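You operate a simulated robot arm through the tools that you are given. There is no shell and no other tool.

The job below is to be done with a simulated robot arm. You get a single attempt, and the scene is never put back.

## Task
Unlock the arm, open its air, then jog it to the yellow mark.
Fine: black arm switch to H, white jog button; raise the brass pins by the gold lever last.

Only the result counts: the job must be done as asked and must still hold three seconds after the hand-in. Knocking over, shifting, dropping, spilling or breaking anything else fails it.

## Robot
A 6-joint arm with a fingered hand, fixed in place. Base frame: the origin is on the floor under the middle of its stand, x ahead of it, y to its left, z up. Readings come in mm, degrees, newtons and seconds.
It reaches about 1346 mm from its shoulder. Its first joint turns from -149.0 to 149.0 degrees. Payload 3.5 kg.
The TCP is the grasp point between the finger pads, 26 mm short of the fingertips. In the tool frame z runs along the fingers and y along their closing line. The gripper opens to 132 mm; its body begins 73 mm behind the TCP. The gripper is a hand of 4 fingers: y runs from the thumb to the fingers, the wrist lies at [0, 0, -234] in the tool frame, and closing takes about 1.5 s.
Orientation is that of the tool frame in the base frame, as a unit quaternion [w, x, y, z]. With the fingers straight down and closing along the base's y, the tool's x points along the base's -x, its y along +y and its z along -z.

## Interface
- The arm moves only by the tool drive_tool. Its argument "targets" is a list of rows, each an object (a shift or turn left out is 0, a gripper value left out holds the last) with "dr": the turn, a rotation vector about the base's x, y, z in units of 180 degrees (1.0 is 180 degrees), a list of three; "travel": the shift along the base's x, y, z in units of 100 mm (1.0 is 100 mm), a list of three; "claw": the finger opening in m, from 0 to 0.132. In form: [{"dr": [ax, ay, az], "travel": [dx, dy, dz], "claw": claw}, ...]. A call has 1 to 20 rows; each row is the pose to reach, as a shift and turn from the pose commanded when the call began. A call with a number of a shift or a turn outside -1 to 1 is refused whole. Rows are played at 5 a second. More than 50 mm and 8.6 degrees between two rows, or a gripper value outside its range, and nothing of the call is played. Where a pose cannot be reached the arm comes as near as it can. A force on the tool above 80 N (or 10 N above the force at the start of the call, whichever is more), or a blocked arm, ends the call early, and 0.2 s more pass. Each finger travels about 108 mm/s and halts on what it meets, pressing with about 25 N; the grip force reading is that of the motor and also rises with nothing between the fingers. The clock runs only during rows and for 0.2 s after the last one: add rows that repeat a pose to give the fingers time. It gives the time, the measured TCP pose, the force on the tool (base axes), the opening and the grip force at its end, in the units of the frame above (readings bear some noise), with the torque about the TCP (base axes, N m) and any sound that the robot's microphone picked up.
- Cameras (640 x 400 px; columns grow to the right, rows downward): "scene" is fixed at [392, -512, 1317.8]; the picture's right is [0.94, -0.35, 0.00], its down [-0.08, -0.22, -0.97] and it looks along [0.34, 0.91, -0.24] (base axes); focal length 314 px, centre (320, 200). "wrist" rides on the gripper at [68, 2, -97] in the tool frame; the picture's right is [-0.03, 1.00, 0.00], its down [-0.82, -0.02, -0.58] and it looks along [-0.58, -0.01, 0.82] (tool axes); focal length 270 px, centre (320, 200).
- grab_frame(camera): a new picture of that camera. The clock stands still meanwhile.
- slide_trunk(by): slides the trunk up (or, below 0, down) by that many mm; the arm rides with it, the base frame stays. It gives what a move gives, with no picture.
- preshape(shape): the hand has 4 fingers and takes this shape, open, in about a second: jaw (thumb against the fingers, like two jaws); tri (thumb and two fingers); tip (a fingertip pinch); poke (one finger out to press); point (the index stretched); flat (the hand flat); cup (the hand cupped); fist (a fist). The gripper value then closes the fingers along that shape, each until it touches; the sizes above hold for jaw. It gives what a move gives, with no picture.
- pixel_to_xyz(camera, pixels): for up to 12 pixels [column, row] of the newest picture of that camera ("zoom" is the newest enlarged one), the place [x, y, z] in the base frame of the surface seen there, good to about 2 mm, but the place of the scene camera against the robot may be out by one fixed shift of up to 18 mm in any direction. The clock stands still meanwhile.
- close_up(camera, box): a new picture of the part [left, top, right, bottom] of that camera's present view, enlarged. The clock stands still meanwhile.
- sign_off(): hands the job in; it is judged then, once.

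Leave the gripper open and the arm clear of the work at the hand-in unless told otherwise.

The tools are called after "Call:" as a command line: name --argument value ..., lists and objects as JSON in quotes. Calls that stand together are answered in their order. drive_tool: Moves the arm, as the interface text tells. Its arguments: {"type":"object","properties":{"targets":{"type":"array"}},"required":["targets"]} The other tools are called the same way: slide_trunk (by) moves the trunk up or down; preshape (shape) gives the hand a shape; grab_frame (camera) takes a picture; pixel_to_xyz (camera, pixels) gives the place of the surface under pixels of a picture; close_up (camera, box) takes an enlarged picture of a part of a camera's view; sign_off () hands the job in.

At the start:

```text
time_s: 0.0
position: [246.0, 654.1, 1017.5]
tcp_rot: [0.0, 0.0, 1.0, 0.0]
wrist_force: [0.4, -0.3, 0.5]
ft_torque: [0.04, 0.01, 0.03]
gripper_width: 131.8
finger_force: 0.0
shape: jaw
trunk travel left (down, up): [-917.0, 53.0]
```

scene: 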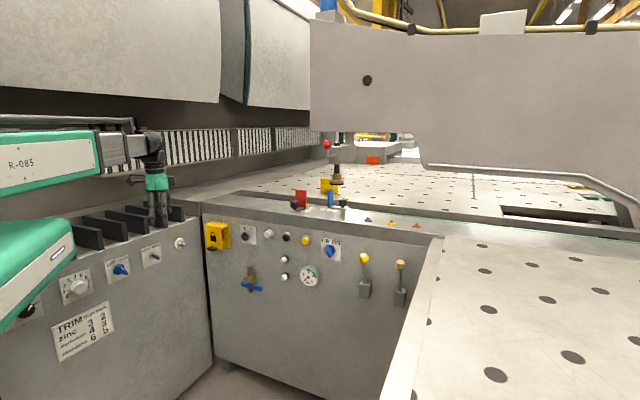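
wrist: 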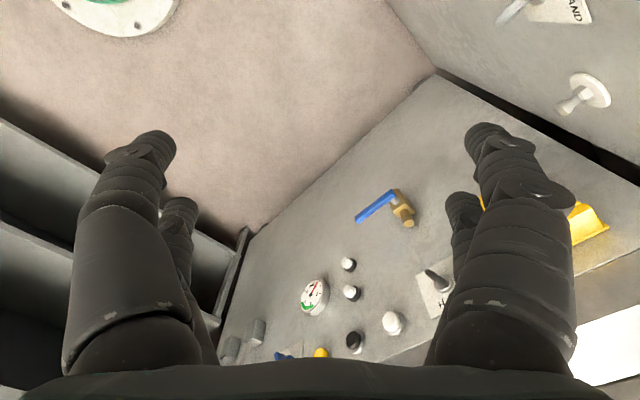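

I see a control panel in front with a yellow padlock-like box, black switch, white/black/yellow buttons, a blue valve lever, a gauge, and two levers. I'll take enlarged pictures of the scene panel to identify everything.

Call:
close_up --camera "scene" --box '[195, 210, 355, 310]'

Call:
close_up --camera "scene" --box '[280, 130, 440, 230]'

Call:
close_up --camera "scene" --box '[300, 220, 460, 320]'

Call:
close_up --camera "scene" --box '[0, 230, 200, 355]'

```text
4.00 times, centred on (275, 260) of scene
```

zoom: 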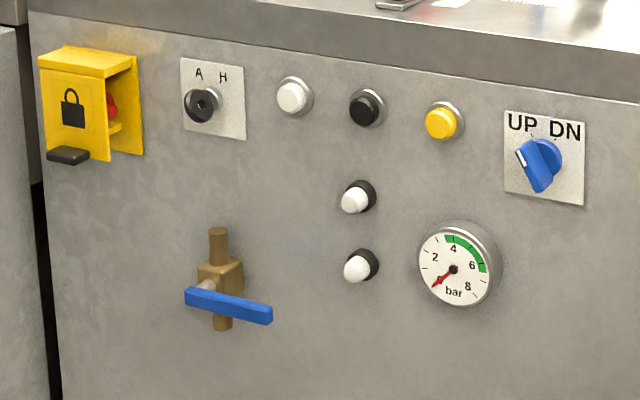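

```text
4.00 times, centred on (360, 180) of scene
```

zoom: 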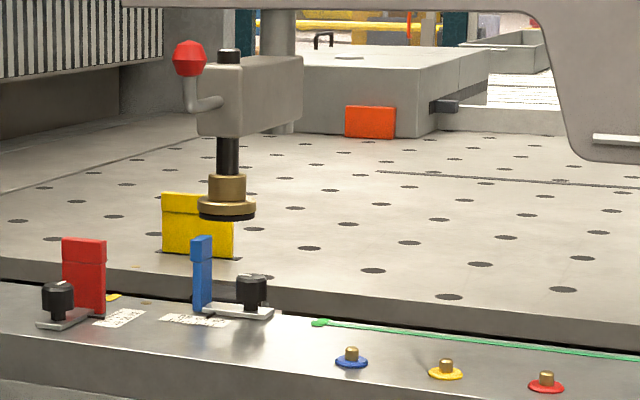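

```text
4.00 times, centred on (380, 270) of scene
```

zoom: 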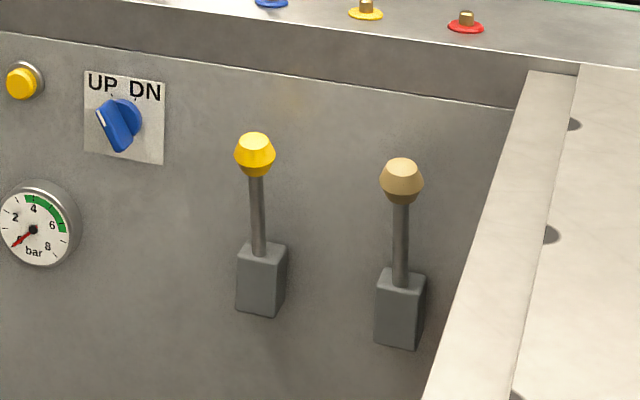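

```text
3.20 times, centred on (100, 292) of scene
```

zoom: 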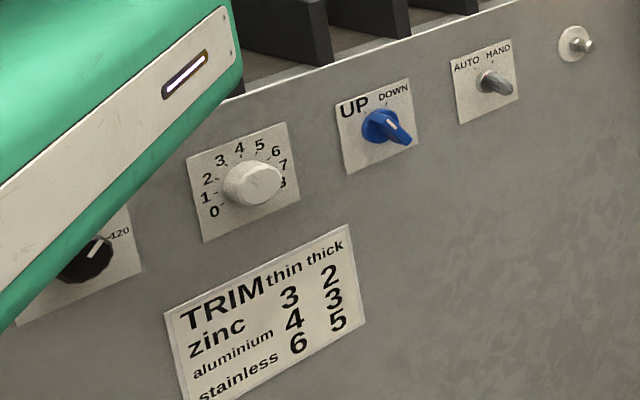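

I'll measure main points on the scene picture: yellow box (215,236), A/H switch (247,234), white button (268,233), valve (250,283), gauge, levers, pins and the arm head.

Call:
grab_frame --camera "scene"

Call:
pixel_to_xyz --camera "scene" --pixels '[[214, 236], [245, 235], [268, 234], [287, 237], [305, 240], [284, 260], [284, 277], [310, 276], [255, 250], [255, 310], [380, 330], [330, 251]]'

Call:
pixel_to_xyz --camera "scene" --pixels '[[364, 258], [365, 290], [400, 265], [400, 297], [368, 219], [391, 222], [416, 225], [327, 145], [337, 181], [302, 198], [330, 199], [252, 287]]'

```text
taken
```

scene: 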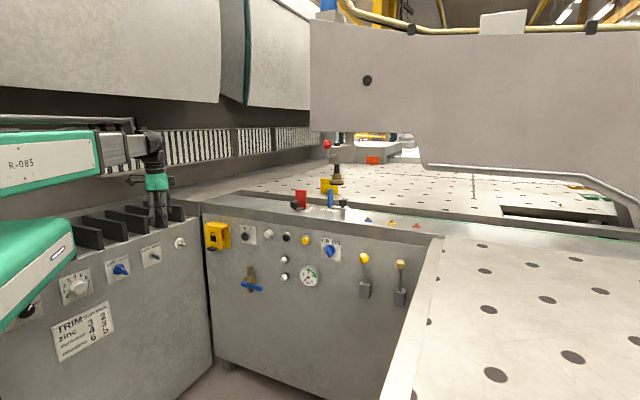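

```text
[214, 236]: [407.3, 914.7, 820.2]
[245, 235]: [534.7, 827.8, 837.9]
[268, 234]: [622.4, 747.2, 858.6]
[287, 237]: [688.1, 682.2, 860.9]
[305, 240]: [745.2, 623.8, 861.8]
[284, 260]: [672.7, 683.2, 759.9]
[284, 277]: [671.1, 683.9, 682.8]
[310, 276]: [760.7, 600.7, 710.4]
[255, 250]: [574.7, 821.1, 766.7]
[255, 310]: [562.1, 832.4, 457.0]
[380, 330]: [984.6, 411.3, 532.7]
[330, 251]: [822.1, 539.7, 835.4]
```

```text
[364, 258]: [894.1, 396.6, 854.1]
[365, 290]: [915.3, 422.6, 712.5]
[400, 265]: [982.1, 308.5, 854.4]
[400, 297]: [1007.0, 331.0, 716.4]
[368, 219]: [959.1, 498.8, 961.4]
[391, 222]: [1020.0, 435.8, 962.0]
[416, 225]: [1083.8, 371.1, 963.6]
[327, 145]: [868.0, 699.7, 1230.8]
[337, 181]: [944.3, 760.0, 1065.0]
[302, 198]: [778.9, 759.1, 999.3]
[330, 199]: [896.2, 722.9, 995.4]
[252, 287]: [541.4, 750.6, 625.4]
```

The panel is a vertical plane turned 45° (x+y≈1395). I'll enlarge the details: yellow lock box, arm head and marks, levers.

Call:
close_up --camera "scene" --box '[198, 215, 262, 255]'

Call:
close_up --camera "scene" --box '[284, 180, 364, 230]'

Call:
close_up --camera "scene" --box '[304, 130, 384, 180]'

Call:
close_up --camera "scene" --box '[348, 210, 428, 260]'

Call:
close_up --camera "wrist" --box '[220, 170, 480, 370]'

```text
10.00 times, centred on (230, 235) of scene
```

zoom: 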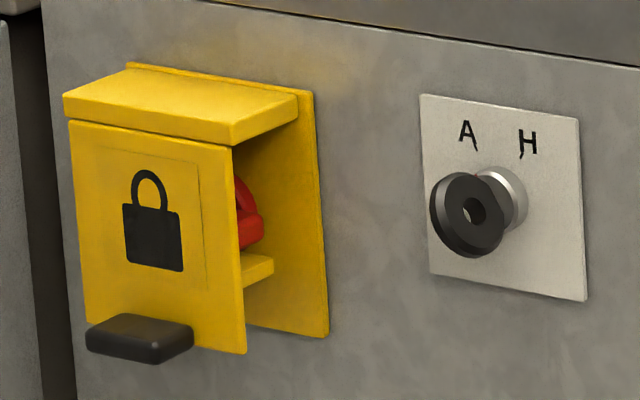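

```text
8.00 times, centred on (324, 205) of scene
```

zoom: 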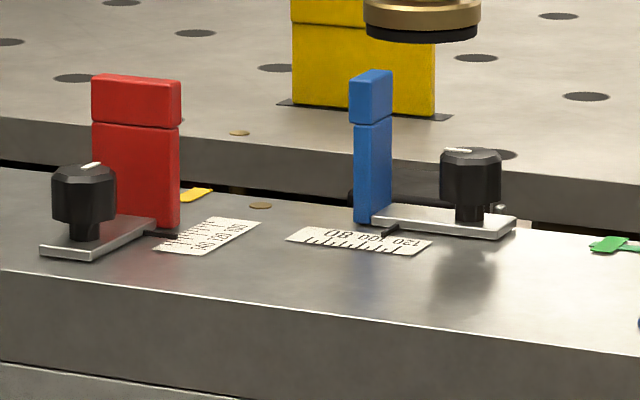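

```text
8.00 times, centred on (344, 155) of scene
```

zoom: 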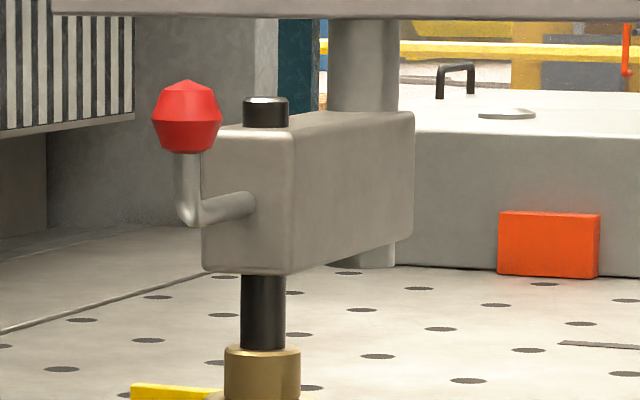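

```text
8.00 times, centred on (388, 235) of scene
```

zoom: 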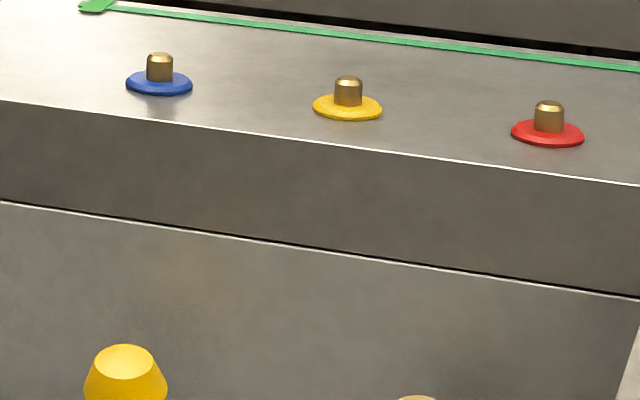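

```text
2.00 times, centred on (350, 270) of wrist
```

zoom: 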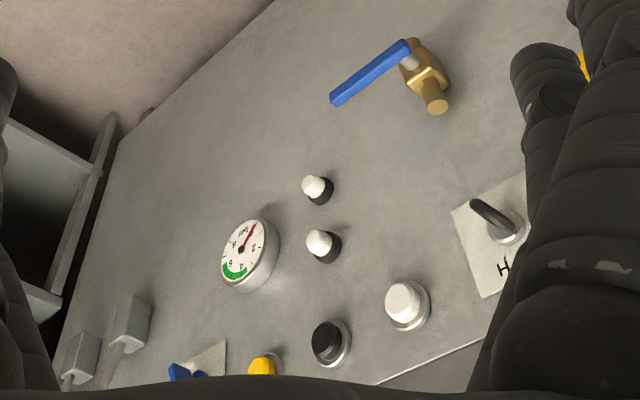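

Next I want to know the surroundings before rotating the hand. I'll measure the left machine, fins, arm head and table marks in the scene picture.

Call:
pixel_to_xyz --camera "scene" --pixels '[[76, 287], [120, 270], [152, 255], [180, 243], [205, 330], [88, 238], [140, 217], [180, 212], [180, 260], [210, 205], [130, 360], [30, 60]]'

Call:
pixel_to_xyz --camera "scene" --pixels '[[308, 204], [314, 196], [316, 206], [361, 210], [340, 150], [350, 140], [372, 160], [340, 192], [260, 200], [400, 90], [340, 205], [294, 206]]'

```text
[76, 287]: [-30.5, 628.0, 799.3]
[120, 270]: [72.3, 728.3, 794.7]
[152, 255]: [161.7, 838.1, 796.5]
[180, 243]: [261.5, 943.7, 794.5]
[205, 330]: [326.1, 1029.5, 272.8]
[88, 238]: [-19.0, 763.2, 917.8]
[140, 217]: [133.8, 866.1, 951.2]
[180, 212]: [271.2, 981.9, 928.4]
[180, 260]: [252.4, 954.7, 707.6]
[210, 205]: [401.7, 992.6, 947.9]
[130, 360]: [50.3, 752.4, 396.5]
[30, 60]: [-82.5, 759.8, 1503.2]
```

```text
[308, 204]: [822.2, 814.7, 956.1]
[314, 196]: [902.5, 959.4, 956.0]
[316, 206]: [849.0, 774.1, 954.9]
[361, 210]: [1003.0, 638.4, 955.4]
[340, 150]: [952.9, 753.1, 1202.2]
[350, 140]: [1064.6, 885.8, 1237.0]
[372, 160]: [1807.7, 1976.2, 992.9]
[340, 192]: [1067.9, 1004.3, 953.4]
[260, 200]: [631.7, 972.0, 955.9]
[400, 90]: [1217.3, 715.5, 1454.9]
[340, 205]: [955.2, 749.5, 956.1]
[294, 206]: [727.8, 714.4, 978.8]
```

The hand is about 350 mm from the front panel and 208 mm from the left one, so there's room to turn it. I'll rotate it in place so the fingers point at the panel and the wrist camera sits on top (18 rows, 148.6° in all).

Call:
drive_tool --targets '[{"dr": [0.0311, 0.0129, -0.0311]}, {"dr": [0.0622, 0.0258, -0.0622]}, {"dr": [0.0933, 0.0387, -0.0933]}, {"dr": [0.1244, 0.0516, -0.1244]}, {"dr": [0.1556, 0.0644, -0.1556]}, {"dr": [0.1867, 0.0773, -0.1867]}, {"dr": [0.2178, 0.0902, -0.2178]}, {"dr": [0.2489, 0.1031, -0.2489]}, {"dr": [0.28, 0.116, -0.28]}, {"dr": [0.3111, 0.1289, -0.3111]}, {"dr": [0.3422, 0.1418, -0.3422]}, {"dr": [0.3733, 0.1547, -0.3733]}, {"dr": [0.4044, 0.1676, -0.4044]}, {"dr": [0.4356, 0.1804, -0.4356]}, {"dr": [0.4667, 0.1933, -0.4667]}, {"dr": [0.4978, 0.2062, -0.4978]}, {"dr": [0.5289, 0.2191, -0.5289]}, {"dr": [0.56, 0.232, -0.56]}, {"dr": [0.56, 0.232, -0.56]}]'

```text
time_s: 4.0
position: [245.9, 654.1, 1236.4]
tcp_rot: [-0.247, 0.665, 0.301, 0.638]
wrist_force: [-0.2, 0.1, 0.3]
ft_torque: [0.04, -0.01, -0.03]
gripper_width: 131.9
finger_force: 0.0
shape: jaw
out of reach, approached as far as the arm can: row 2, 3, 4, 5, 6, 7, 8, 9, 10, 11, 12, 13, 14, 15, 16, 17, 18, 19
trunk travel left (down, up): [-917.0, 53.0]
```

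The arm couldn't hold z=1017 in this orientation (it rose to 1236); the hand is nearly in the wanted attitude. I'll look from here.

Call:
grab_frame --camera "wrist"

Call:
grab_frame --camera "scene"

```text
taken
```

wrist: 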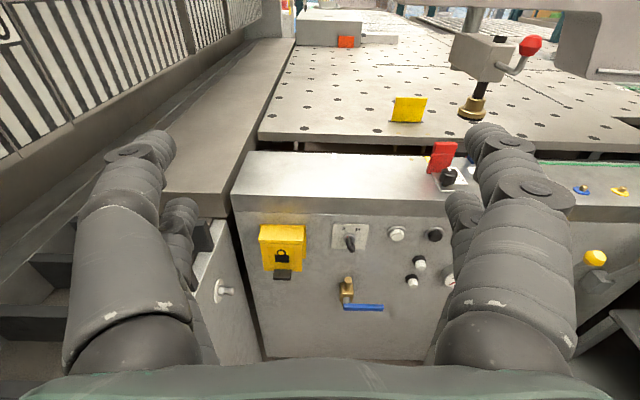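

```text
taken
```

scene: 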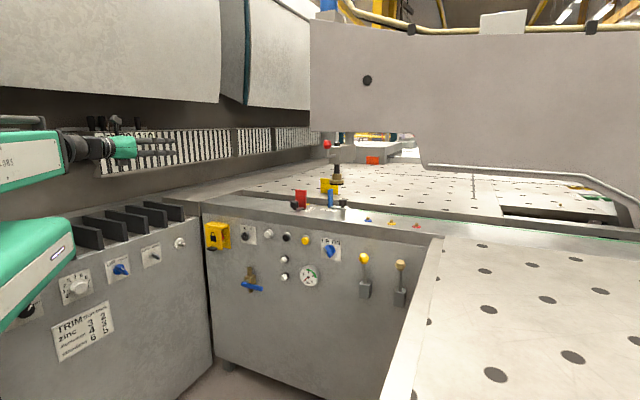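

Good view from the wrist. I'll enlarge the arm head (490,60), the sill marks (440,160), and the panel controls (330,260).

Call:
close_up --camera "wrist" --box '[380, 10, 580, 135]'

Call:
close_up --camera "wrist" --box '[380, 90, 640, 250]'

Call:
close_up --camera "wrist" --box '[240, 200, 460, 337]'

```text
3.20 times, centred on (480, 72) of wrist
```

zoom: 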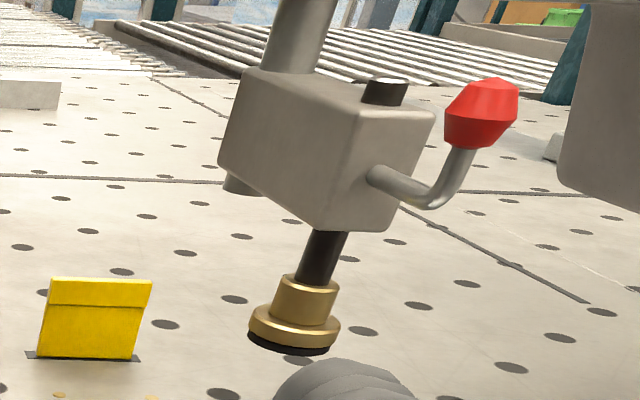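

```text
2.46 times, centred on (510, 170) of wrist
```

zoom: 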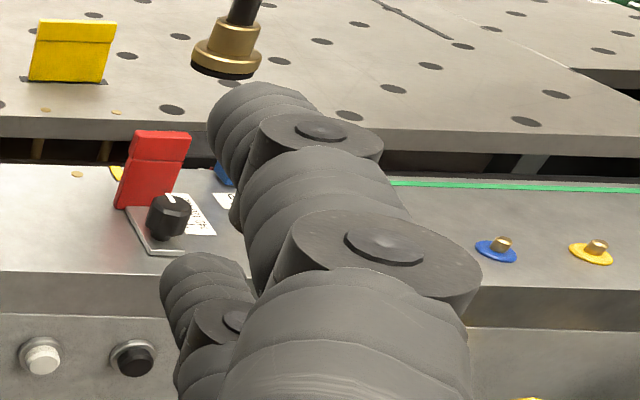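

```text
2.91 times, centred on (350, 268) of wrist
```

zoom: 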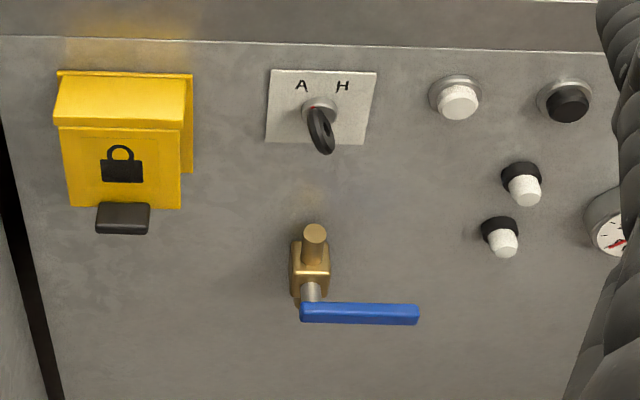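

Before lowering the trunk I need to know where the forearm and elbow lie relative to the left machine. I'll measure points on the robot's links in the scene picture.

Call:
pixel_to_xyz --camera "scene" --pixels '[[5, 150], [5, 190], [60, 150], [90, 150], [120, 148], [150, 148], [20, 240], [60, 230], [40, 280], [8, 310], [8, 122], [65, 255]]'

Call:
pixel_to_xyz --camera "wrist" --pixels '[[284, 258], [350, 243], [398, 234], [434, 235], [419, 262], [412, 280], [347, 300], [362, 307], [443, 155], [409, 108], [472, 108], [531, 45]]'

```text
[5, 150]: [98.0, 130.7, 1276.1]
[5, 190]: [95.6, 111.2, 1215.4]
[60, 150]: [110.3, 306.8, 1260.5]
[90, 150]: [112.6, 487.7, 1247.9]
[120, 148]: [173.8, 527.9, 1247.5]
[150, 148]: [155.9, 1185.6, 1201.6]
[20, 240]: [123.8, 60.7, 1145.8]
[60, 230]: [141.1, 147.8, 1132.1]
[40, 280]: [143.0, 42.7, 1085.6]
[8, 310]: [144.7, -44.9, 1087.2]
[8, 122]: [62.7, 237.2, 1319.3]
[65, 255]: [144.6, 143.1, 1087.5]
```

```text
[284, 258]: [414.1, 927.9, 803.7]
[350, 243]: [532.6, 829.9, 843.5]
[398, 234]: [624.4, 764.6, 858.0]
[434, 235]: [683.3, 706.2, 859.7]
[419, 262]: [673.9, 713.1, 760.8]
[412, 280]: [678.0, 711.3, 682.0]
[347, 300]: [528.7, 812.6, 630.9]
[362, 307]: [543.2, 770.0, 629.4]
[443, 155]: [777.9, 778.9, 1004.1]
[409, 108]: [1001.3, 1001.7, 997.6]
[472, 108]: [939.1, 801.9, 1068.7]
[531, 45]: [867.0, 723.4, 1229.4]
```

The arm's links stay around x≈60–150, well clear of the left machine. Let me also check the near right-hand table edge (400,390), (440,240), (500,370) before I lower the trunk.

Call:
pixel_to_xyz --camera "scene" --pixels '[[390, 396], [500, 370], [440, 245], [425, 330], [600, 280], [230, 390], [600, 50], [330, 100], [480, 160], [560, 215]]'

Call:
pixel_to_xyz --camera "wrist" --pixels '[[320, 230], [320, 330], [380, 330], [300, 210], [250, 300], [300, 170], [400, 185], [610, 270], [620, 192], [582, 189], [595, 257], [560, 30]]'

```text
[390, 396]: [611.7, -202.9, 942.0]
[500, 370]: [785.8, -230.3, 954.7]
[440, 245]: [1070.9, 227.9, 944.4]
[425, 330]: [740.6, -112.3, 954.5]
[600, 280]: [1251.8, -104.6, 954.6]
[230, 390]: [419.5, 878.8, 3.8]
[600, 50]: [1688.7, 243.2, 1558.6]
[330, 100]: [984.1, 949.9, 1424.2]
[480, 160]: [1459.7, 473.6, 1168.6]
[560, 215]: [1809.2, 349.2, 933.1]
```

```text
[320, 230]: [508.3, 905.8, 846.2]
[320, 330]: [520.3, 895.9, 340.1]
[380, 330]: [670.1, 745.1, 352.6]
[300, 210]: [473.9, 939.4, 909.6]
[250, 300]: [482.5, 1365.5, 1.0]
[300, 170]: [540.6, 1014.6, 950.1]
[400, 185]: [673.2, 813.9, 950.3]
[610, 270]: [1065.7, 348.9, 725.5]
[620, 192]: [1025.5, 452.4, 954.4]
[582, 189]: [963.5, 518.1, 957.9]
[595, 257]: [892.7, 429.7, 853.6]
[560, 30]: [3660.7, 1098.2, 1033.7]
```

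The workspace is a bay: left machine at u≈-496, front panel about 1000 mm ahead, right table at u≈+590. The area in between is free, so I'll lower the trunk by 350 mm for panel work.

Call:
slide_trunk --by -350

```text
time_s: 7.4
position: [243.9, 653.5, 887.1]
tcp_rot: [-0.248, 0.664, 0.302, 0.637]
wrist_force: [0.3, -0.7, -0.8]
ft_torque: [0.0, 0.0, 0.03]
gripper_width: 132.0
finger_force: 0.1
shape: jaw
trunk travel left (down, up): [-567.0, 403.0]
```

Now a null move to see what the commanded pose is, then a picture.

Call:
drive_tool --targets '[{"travel": [0, 0, 0]}, {"travel": [0, 0, 0]}]'

Call:
grab_frame --camera "wrist"

```text
time_s: 8.0
position: [243.2, 655.1, 886.2]
tcp_rot: [-0.247, 0.665, 0.301, 0.638]
wrist_force: [0.3, -0.3, -0.3]
ft_torque: [0.0, -0.01, -0.01]
gripper_width: 132.2
finger_force: 0.1
shape: jaw
trunk travel left (down, up): [-567.0, 403.0]
```

```text
taken
```

wrist: 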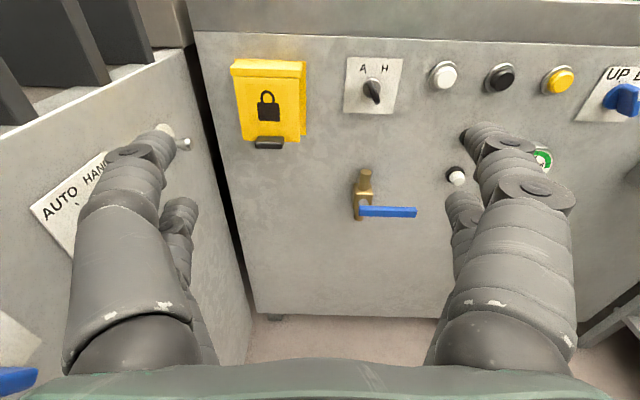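

The command frame re-anchors at the reached pose. I'll level the orientation (about 5° correction) while shifting right/forward, then yaw left to look into the yellow box's open right side.

Call:
drive_tool --targets '[{"dr": [0.009, -0.0006, -0.0012], "travel": [0.33, -0.13, -0.05]}, {"dr": [0.018, -0.0013, -0.0023], "travel": [0.66, -0.26, -0.1]}, {"dr": [0.0271, -0.0019, -0.0035], "travel": [0.95, -0.39, -0.15]}, {"dr": [0.0271, -0.0019, -0.0035], "travel": [0.95, -0.39, -0.15]}]'

Call:
drive_tool --targets '[{"dr": [0, 0, 0.044], "travel": [0.2, -0.08, 0]}, {"dr": [0, 0, 0.088], "travel": [0.4, -0.16, 0]}, {"dr": [0, 0, 0.132], "travel": [0.6, -0.24, 0]}, {"dr": [0, 0, 0.176], "travel": [0.8, -0.32, 0]}, {"dr": [0, 0, 0.22], "travel": [0.95, -0.39, 0]}, {"dr": [0, 0, 0.22], "travel": [0.95, -0.39, 0]}]'

Call:
grab_frame --camera "wrist"

```text
time_s: 9.0
position: [349.7, 635.7, 889.5]
tcp_rot: [-0.258, 0.665, 0.292, 0.637]
wrist_force: [-0.6, 0.4, -0.6]
ft_torque: [0.02, 0.02, -0.01]
gripper_width: 131.6
finger_force: 0.0
shape: jaw
out of reach, approached as far as the arm can: row 1, 2, 3, 4
trunk travel left (down, up): [-567.0, 403.0]
```

```text
time_s: 10.4
position: [445.7, 594.3, 883.4]
tcp_rot: [-0.445, 0.528, 0.512, 0.511]
wrist_force: [-0.5, 0.3, 4.2]
ft_torque: [-0.31, 0.07, -0.05]
gripper_width: 131.9
finger_force: 0.1
shape: jaw
out of reach, approached as far as the arm can: row 1, 2, 3, 4
trunk travel left (down, up): [-567.0, 403.0]
```

```text
taken
```

wrist: 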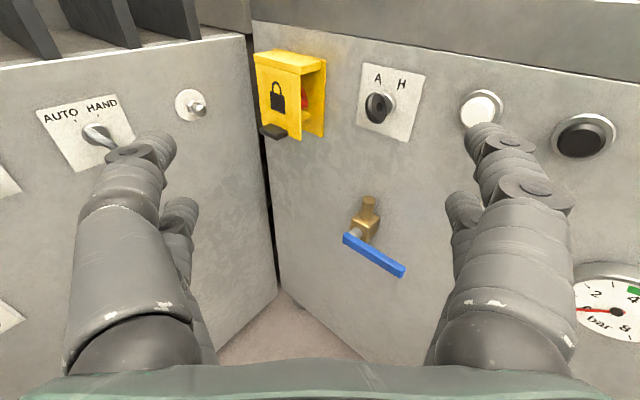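

I'll enlarge the yellow box and arm switch from this angle.

Call:
close_up --camera "wrist" --box '[240, 40, 440, 165]'

Call:
drive_tool --targets '[{"travel": [0, 0, 0]}]'

```text
3.20 times, centred on (340, 102) of wrist
```

zoom: 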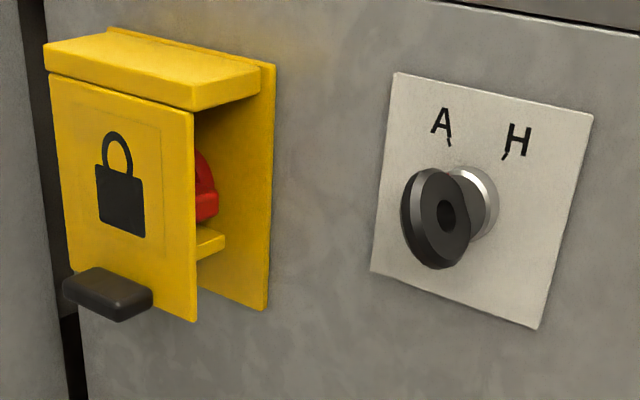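

```text
time_s: 10.8
position: [446.1, 595.5, 888.6]
tcp_rot: [-0.457, 0.528, 0.5, 0.512]
wrist_force: [-0.3, 0.8, 0.4]
ft_torque: [-0.03, -0.01, 0.02]
gripper_width: 131.8
finger_force: 0.2
shape: jaw
trunk travel left (down, up): [-567.0, 403.0]
```

I'll enlarge even more on the red object inside the box and the switch.

Call:
close_up --camera "wrist" --box '[250, 45, 330, 95]'

Call:
close_up --camera "wrist" --box '[290, 75, 322, 125]'

Call:
close_up --camera "wrist" --box '[350, 60, 430, 110]'

```text
8.00 times, centred on (290, 70) of wrist
```

zoom: 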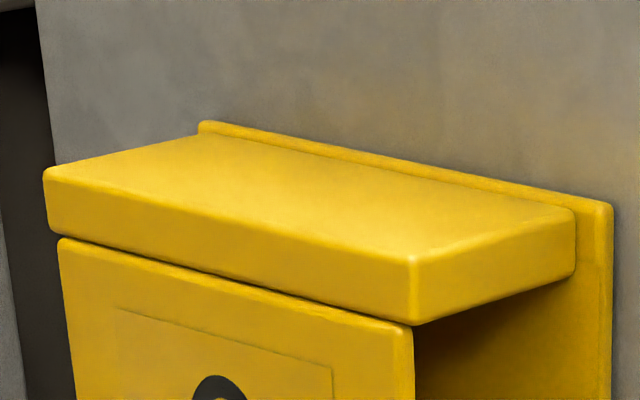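

```text
8.00 times, centred on (306, 100) of wrist
```

zoom: 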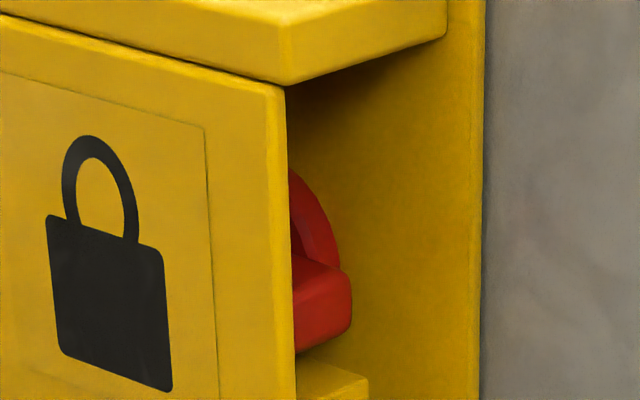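

```text
8.00 times, centred on (390, 85) of wrist
```

zoom: 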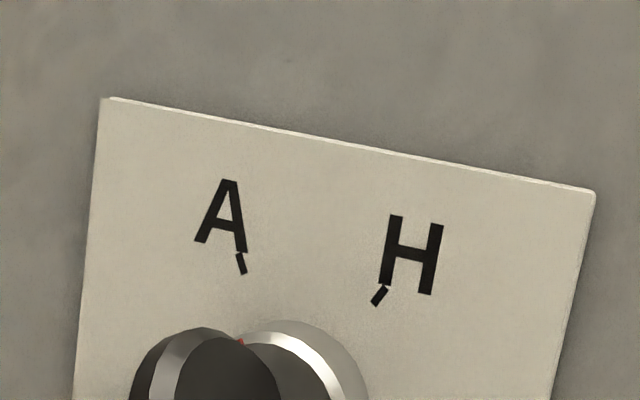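

Let me try an even stronger enlargement of the red object from the scene camera (around 224,236), which sees the box from its right.

Call:
close_up --camera "scene" --box '[216, 228, 232, 246]'

Call:
close_up --camera "scene" --box '[238, 226, 262, 246]'

Call:
close_up --camera "scene" --box '[318, 136, 350, 156]'

Call:
close_up --camera "scene" --box '[350, 245, 414, 305]'

```text
16.00 times, centred on (224, 237) of scene
```

zoom: 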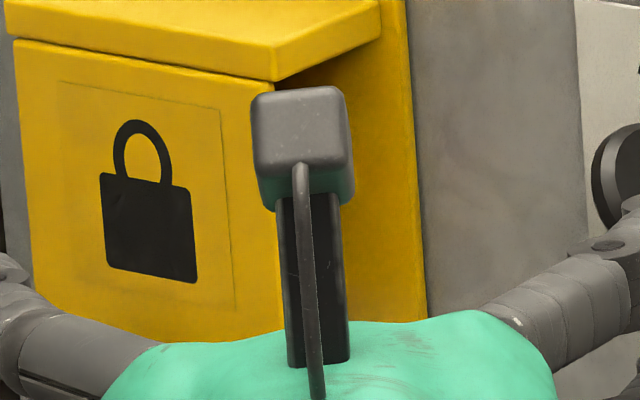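

```text
16.00 times, centred on (250, 236) of scene
```

zoom: 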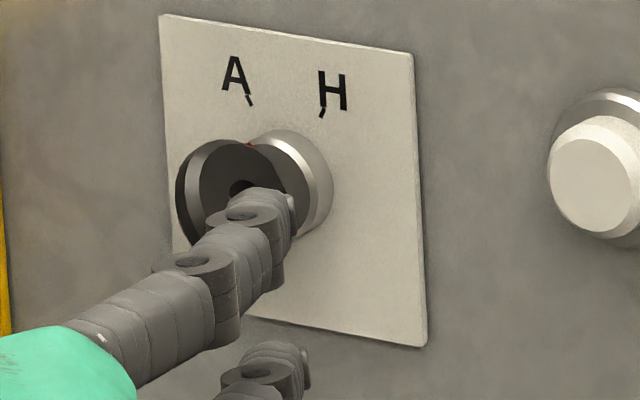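

```text
16.00 times, centred on (334, 146) of scene
```

zoom: 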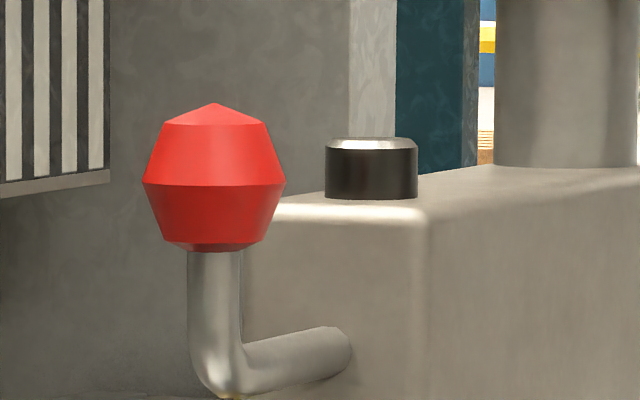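

```text
6.67 times, centred on (382, 275) of scene
```

zoom: 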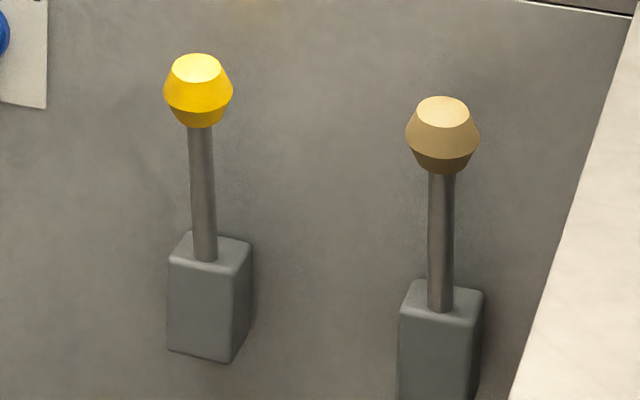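

The robot's own hand now blocks the scene view of the box. I'll move the hand to the right and turn it left so the wrist camera looks into the box's open side: first retreat and shift right.

Call:
drive_tool --targets '[{"dr": [0, 0, 0.04], "travel": [0.25, -0.05, 0]}, {"dr": [0, 0, 0.08], "travel": [0.5, -0.1, 0]}, {"dr": [0, 0, 0.12], "travel": [0.75, -0.15, 0]}, {"dr": [0, 0, 0.16], "travel": [1.0, -0.2, 0]}, {"dr": [0, 0, 0.16], "travel": [1.0, -0.2, 0]}]'

Call:
grab_frame --camera "wrist"

```text
time_s: 12.0
position: [546.3, 579.8, 888.6]
tcp_rot: [-0.57, 0.387, 0.615, 0.382]
wrist_force: [-0.2, -0.8, -0.4]
ft_torque: [0.01, 0.0, 0.01]
gripper_width: 132.0
finger_force: 0.0
shape: jaw
trunk travel left (down, up): [-567.0, 403.0]
```

```text
taken
```

wrist: 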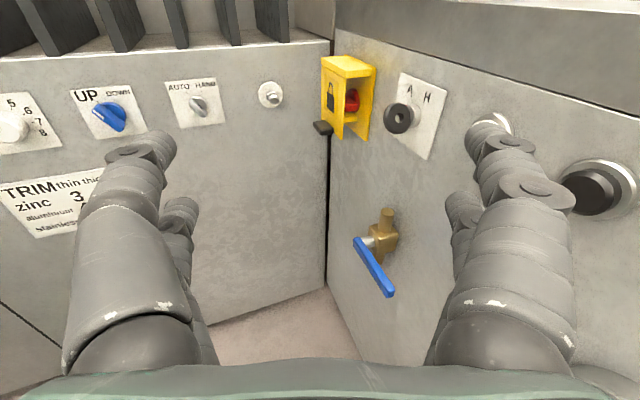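

Now the red part is visible at (352,100). I'll enlarge it.

Call:
close_up --camera "wrist" --box '[312, 50, 392, 150]'

Call:
close_up --camera "wrist" --box '[380, 60, 460, 170]'

Call:
pixel_to_xyz --camera "wrist" --pixels '[[352, 97], [354, 104], [345, 110], [330, 80], [322, 128], [400, 118], [365, 262], [385, 290], [362, 240], [335, 98]]'

```text
4.00 times, centred on (352, 100) of wrist
```

zoom: 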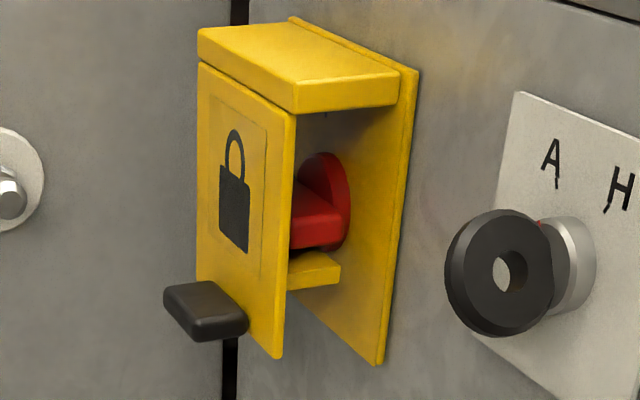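

```text
3.64 times, centred on (420, 115) of wrist
```

zoom: 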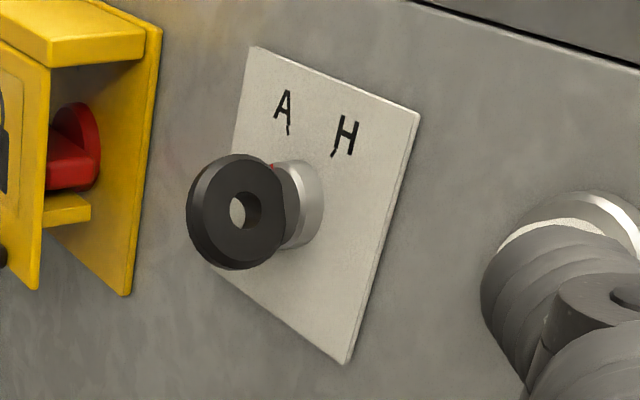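

```text
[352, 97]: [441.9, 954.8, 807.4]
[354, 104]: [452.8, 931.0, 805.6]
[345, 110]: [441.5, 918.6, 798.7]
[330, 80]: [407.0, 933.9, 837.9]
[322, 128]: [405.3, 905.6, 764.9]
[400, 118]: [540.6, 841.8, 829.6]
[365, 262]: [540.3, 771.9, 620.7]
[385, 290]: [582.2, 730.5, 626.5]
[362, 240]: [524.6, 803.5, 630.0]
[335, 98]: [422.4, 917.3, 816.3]
```

Inside the box is a red rotary knob with a horizontal grip bar, guarded by a lift-up flap with a black tab. I'll take an enlarged picture and measure the flap, tab and knob precisely.

Call:
close_up --camera "wrist" --box '[312, 50, 392, 150]'

Call:
pixel_to_xyz --camera "zoom" --pixels '[[205, 75], [284, 130], [275, 345], [205, 265], [180, 298], [225, 320], [330, 170], [322, 225], [336, 230], [315, 275], [390, 200], [330, 92]]'

Call:
pixel_to_xyz --camera "zoom" --pixels '[[202, 45], [296, 95], [300, 75], [390, 85], [490, 270], [460, 255], [530, 280], [575, 260], [215, 335], [240, 330], [170, 285], [245, 310]]'

```text
4.00 times, centred on (352, 100) of wrist
```

zoom: 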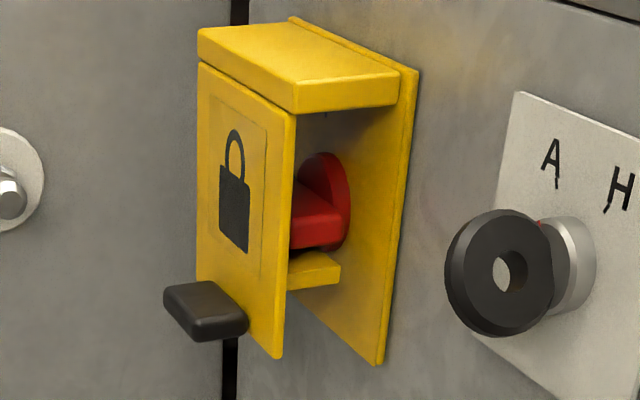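

```text
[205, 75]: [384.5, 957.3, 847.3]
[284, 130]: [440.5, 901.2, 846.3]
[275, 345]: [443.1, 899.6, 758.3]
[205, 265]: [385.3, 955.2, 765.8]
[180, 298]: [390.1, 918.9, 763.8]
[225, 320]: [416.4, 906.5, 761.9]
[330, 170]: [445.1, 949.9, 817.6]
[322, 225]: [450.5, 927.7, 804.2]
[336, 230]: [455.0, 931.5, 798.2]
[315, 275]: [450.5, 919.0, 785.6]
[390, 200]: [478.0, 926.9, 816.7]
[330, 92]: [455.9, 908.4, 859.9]
```

```text
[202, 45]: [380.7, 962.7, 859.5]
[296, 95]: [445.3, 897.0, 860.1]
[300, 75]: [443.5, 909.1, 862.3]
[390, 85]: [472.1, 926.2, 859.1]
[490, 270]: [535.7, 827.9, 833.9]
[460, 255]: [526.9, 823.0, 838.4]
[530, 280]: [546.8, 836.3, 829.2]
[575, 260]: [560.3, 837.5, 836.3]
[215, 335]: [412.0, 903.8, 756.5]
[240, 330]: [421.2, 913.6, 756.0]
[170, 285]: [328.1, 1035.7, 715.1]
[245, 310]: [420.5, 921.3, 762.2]
```

Converted to panel coordinates (u along panel, d depth): flap front at d≈949, u −406…−323, z 755…852; tab at u≈−382…−348, d 924…948, z 755…768; red knob centre u≈−364, z≈806. I'll try the "poke" shape here in free space and look at the hand.

Call:
preshape --shape "poke"

Call:
grab_frame --camera "wrist"

Call:
close_up --camera "scene" --box '[200, 180, 330, 262]'

```text
time_s: 12.9
position: [547.3, 579.3, 886.9]
tcp_rot: [-0.57, 0.387, 0.616, 0.382]
wrist_force: [-0.5, 0.2, -0.2]
ft_torque: [-0.01, -0.01, -0.03]
gripper_width: 0.2
finger_force: 0.1
shape: poke
trunk travel left (down, up): [-567.0, 403.0]
```

```text
taken
```

wrist: 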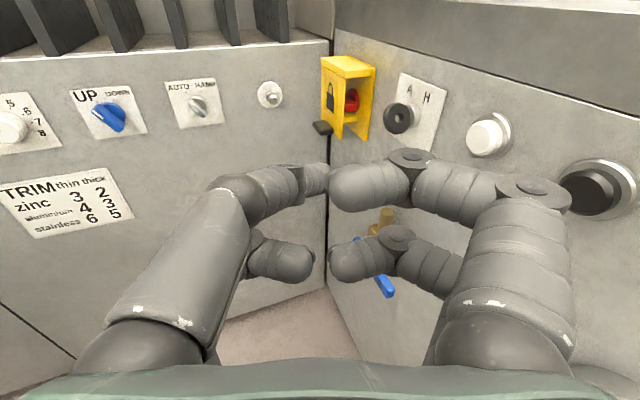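

```text
4.88 times, centred on (265, 221) of scene
```

zoom: 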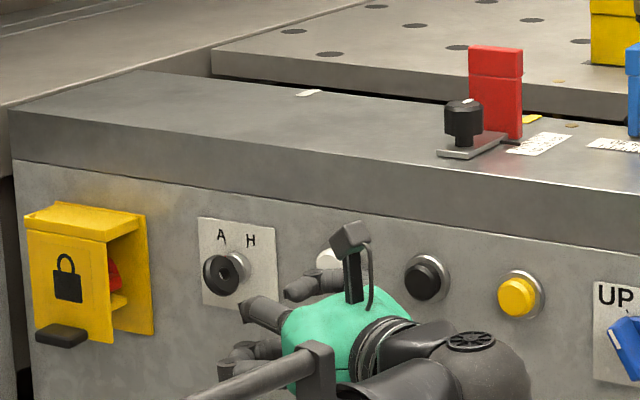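

The fingers look curled; I'll give it time and look again.

Call:
drive_tool --targets '[{"travel": [0, 0, 0]}, {"travel": [0, 0, 0]}, {"travel": [0, 0, 0]}, {"travel": [0, 0, 0]}, {"travel": [0, 0, 0]}]'

Call:
grab_frame --camera "wrist"

Call:
close_up --camera "scene" --box '[230, 220, 310, 270]'

```text
time_s: 14.1
position: [546.6, 579.1, 887.5]
tcp_rot: [-0.57, 0.387, 0.616, 0.382]
wrist_force: [0.7, 0.2, -1.0]
ft_torque: [0.01, -0.02, 0.03]
gripper_width: 0.1
finger_force: 0.1
shape: poke
trunk travel left (down, up): [-567.0, 403.0]
```

```text
taken
```

wrist: 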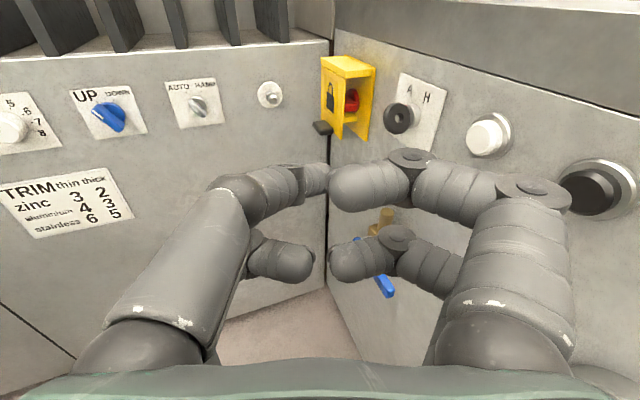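

```text
8.00 times, centred on (270, 245) of scene
```

zoom: 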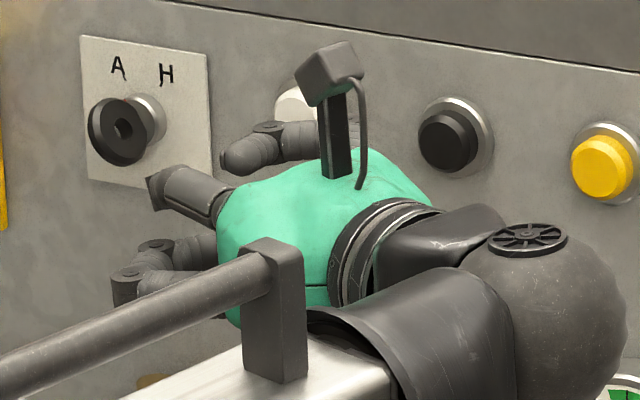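

I'll compare with the "point" shape.

Call:
preshape --shape "point"

Call:
drive_tool --targets '[{"travel": [0, 0, 0]}, {"travel": [0, 0, 0]}]'

Call:
grab_frame --camera "wrist"

Call:
close_up --camera "scene" --box '[230, 220, 310, 270]'

```text
time_s: 15.0
position: [547.4, 577.8, 887.8]
tcp_rot: [-0.571, 0.387, 0.616, 0.382]
wrist_force: [0.2, -1.0, -0.2]
ft_torque: [0.0, 0.01, 0.02]
gripper_width: 0.0
finger_force: 0.1
shape: point
trunk travel left (down, up): [-567.0, 403.0]
```

```text
time_s: 15.6
position: [547.2, 578.4, 888.8]
tcp_rot: [-0.57, 0.387, 0.616, 0.382]
wrist_force: [-0.2, -0.6, 0.2]
ft_torque: [0.0, 0.03, -0.01]
gripper_width: 0.0
finger_force: 0.0
shape: point
trunk travel left (down, up): [-567.0, 403.0]
```

```text
taken
```

wrist: 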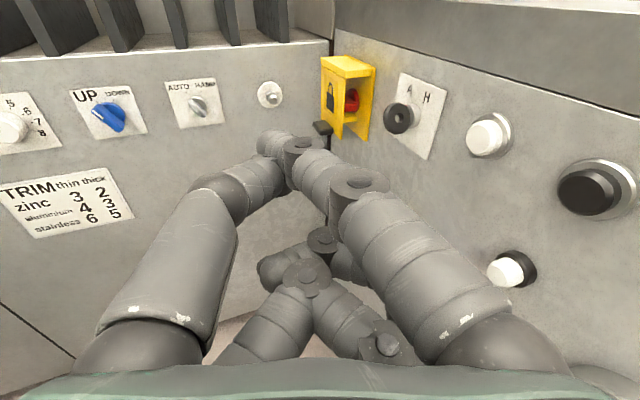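

```text
8.00 times, centred on (270, 245) of scene
```

zoom: 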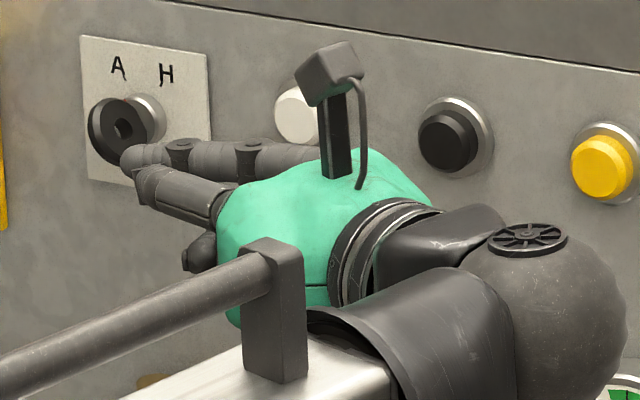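

In "point" the upper-right finger is stretched, its tip near (272,142). I'll measure the tip.

Call:
close_up --camera "wrist" --box '[240, 110, 400, 210]'

Call:
pixel_to_xyz --camera "wrist" --pixels '[[265, 140], [275, 135], [290, 140], [320, 165], [355, 185], [270, 150], [250, 180], [230, 195], [280, 265], [320, 240], [400, 240], [160, 280]]'

```text
4.00 times, centred on (320, 160) of wrist
```

zoom: 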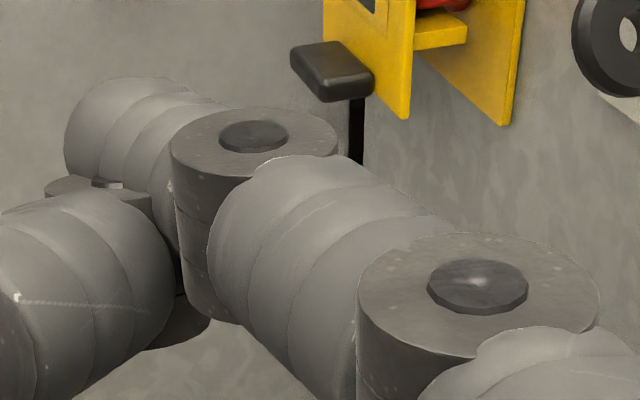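

```text
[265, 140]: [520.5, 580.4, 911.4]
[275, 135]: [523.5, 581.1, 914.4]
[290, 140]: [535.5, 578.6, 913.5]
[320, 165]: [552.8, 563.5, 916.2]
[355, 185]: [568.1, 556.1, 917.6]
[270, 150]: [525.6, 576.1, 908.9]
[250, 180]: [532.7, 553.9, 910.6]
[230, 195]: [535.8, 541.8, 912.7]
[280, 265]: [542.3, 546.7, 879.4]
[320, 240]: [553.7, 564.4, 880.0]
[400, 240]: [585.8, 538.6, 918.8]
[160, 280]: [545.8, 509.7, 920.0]
```

The index tip sits close to the TCP but off-axis. I prefer a compact closed "jaw" as a pusher. I'll switch back to jaw, close it, and turn the hand square to the panel while moving left toward the box (staying at depth ~800).

Call:
preshape --shape "jaw"

Call:
drive_tool --targets '[{"dr": [0.0024, 0.0007, -0.0426], "travel": [-0.09, 0.09, 0], "claw": 0}, {"dr": [0.0047, 0.0014, -0.0853], "travel": [-0.18, 0.18, 0]}, {"dr": [0.0071, 0.0021, -0.1279], "travel": [-0.27, 0.27, 0]}, {"dr": [0.0094, 0.0028, -0.1705], "travel": [-0.36, 0.36, 0]}, {"dr": [0.0118, 0.0034, -0.2132], "travel": [-0.45, 0.45, 0]}, {"dr": [0.0141, 0.0041, -0.2558], "travel": [-0.54, 0.54, 0]}, {"dr": [0.0165, 0.0048, -0.2984], "travel": [-0.63, 0.63, 0]}, {"dr": [0.0188, 0.0055, -0.3411], "travel": [-0.72, 0.72, 0]}, {"dr": [0.0212, 0.0062, -0.3837], "travel": [-0.8, 0.82, 0]}, {"dr": [0.0212, 0.0062, -0.3837], "travel": [-0.8, 0.82, 0]}]'

Call:
grab_frame --camera "wrist"

```text
time_s: 16.5
position: [546.8, 579.0, 888.0]
tcp_rot: [-0.571, 0.387, 0.616, 0.382]
wrist_force: [0.0, 0.1, -0.2]
ft_torque: [0.0, 0.0, 0.02]
gripper_width: 132.0
finger_force: 0.1
shape: jaw
trunk travel left (down, up): [-567.0, 403.0]
```

```text
time_s: 18.7
position: [468.7, 658.4, 903.3]
tcp_rot: [-0.27, 0.653, 0.269, 0.654]
wrist_force: [-0.2, 0.5, -0.3]
ft_torque: [0.02, 0.0, 0.0]
gripper_width: 0.2
finger_force: 24.9
shape: jaw
out of reach, approached as far as the arm can: row 1, 2, 3, 4, 5, 6, 7, 8, 9, 10
trunk travel left (down, up): [-567.0, 403.0]
```

```text
taken
```

wrist: 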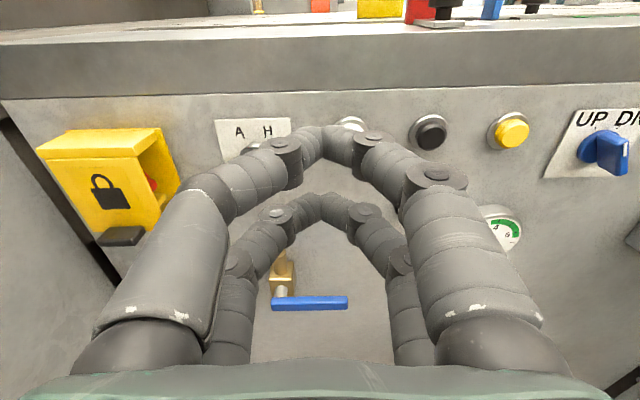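

Closed jaw makes an arch with tips meeting near (325,145) upper and (322,205) lower. The arm is short of downward reach, so I'll lower the trunk 200 mm and measure fingertip positions.

Call:
pixel_to_xyz --camera "wrist" --pixels '[[325, 150], [325, 132], [310, 140], [340, 140], [323, 210], [323, 200], [285, 145], [372, 138], [250, 190], [160, 270], [440, 180], [480, 280]]'

Call:
slide_trunk --by -200

```text
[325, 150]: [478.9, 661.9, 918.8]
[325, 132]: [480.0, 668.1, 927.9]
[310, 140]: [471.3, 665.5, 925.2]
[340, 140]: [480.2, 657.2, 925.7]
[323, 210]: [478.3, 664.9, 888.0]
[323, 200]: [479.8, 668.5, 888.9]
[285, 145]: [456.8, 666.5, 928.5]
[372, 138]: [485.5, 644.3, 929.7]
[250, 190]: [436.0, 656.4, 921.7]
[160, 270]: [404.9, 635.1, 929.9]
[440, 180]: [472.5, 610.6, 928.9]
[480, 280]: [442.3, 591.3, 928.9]
```

```text
time_s: 20.9
position: [469.1, 657.5, 701.0]
tcp_rot: [-0.271, 0.653, 0.27, 0.654]
wrist_force: [-0.4, -0.7, 0.5]
ft_torque: [0.02, -0.01, -0.01]
gripper_width: 0.0
finger_force: 24.5
shape: jaw
trunk travel left (down, up): [-367.0, 603.0]
```

Upper-finger surface is 25 mm above the TCP axis. Now I'll move to in front of and below the tab (u≈-362, d≈830, z≈715) in two steps.

Call:
drive_tool --targets '[{"travel": [-0.35, 0.46, 0.03]}, {"travel": [-0.69, 0.93, 0.06]}, {"travel": [-0.69, 0.93, 0.06]}]'

Call:
drive_tool --targets '[{"travel": [-0.35, 0.46, 0.03]}, {"travel": [-0.69, 0.93, 0.06]}, {"travel": [-0.69, 0.93, 0.06]}]'

Call:
grab_frame --camera "wrist"

Call:
close_up --camera "scene" --box '[160, 200, 320, 300]'

```text
refused: row 1 steps farther than a row can; nothing moved
```

```text
refused: row 1 steps farther than a row can; nothing moved
```

```text
taken
```

wrist: 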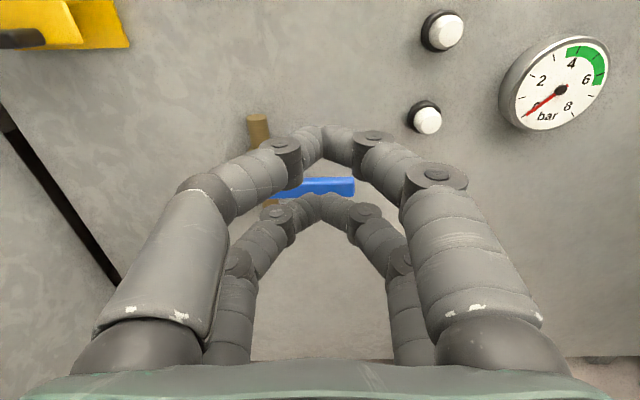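

```text
4.00 times, centred on (240, 250) of scene
```

zoom: 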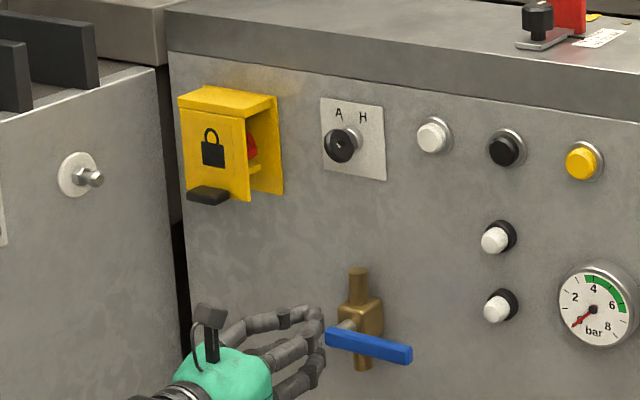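

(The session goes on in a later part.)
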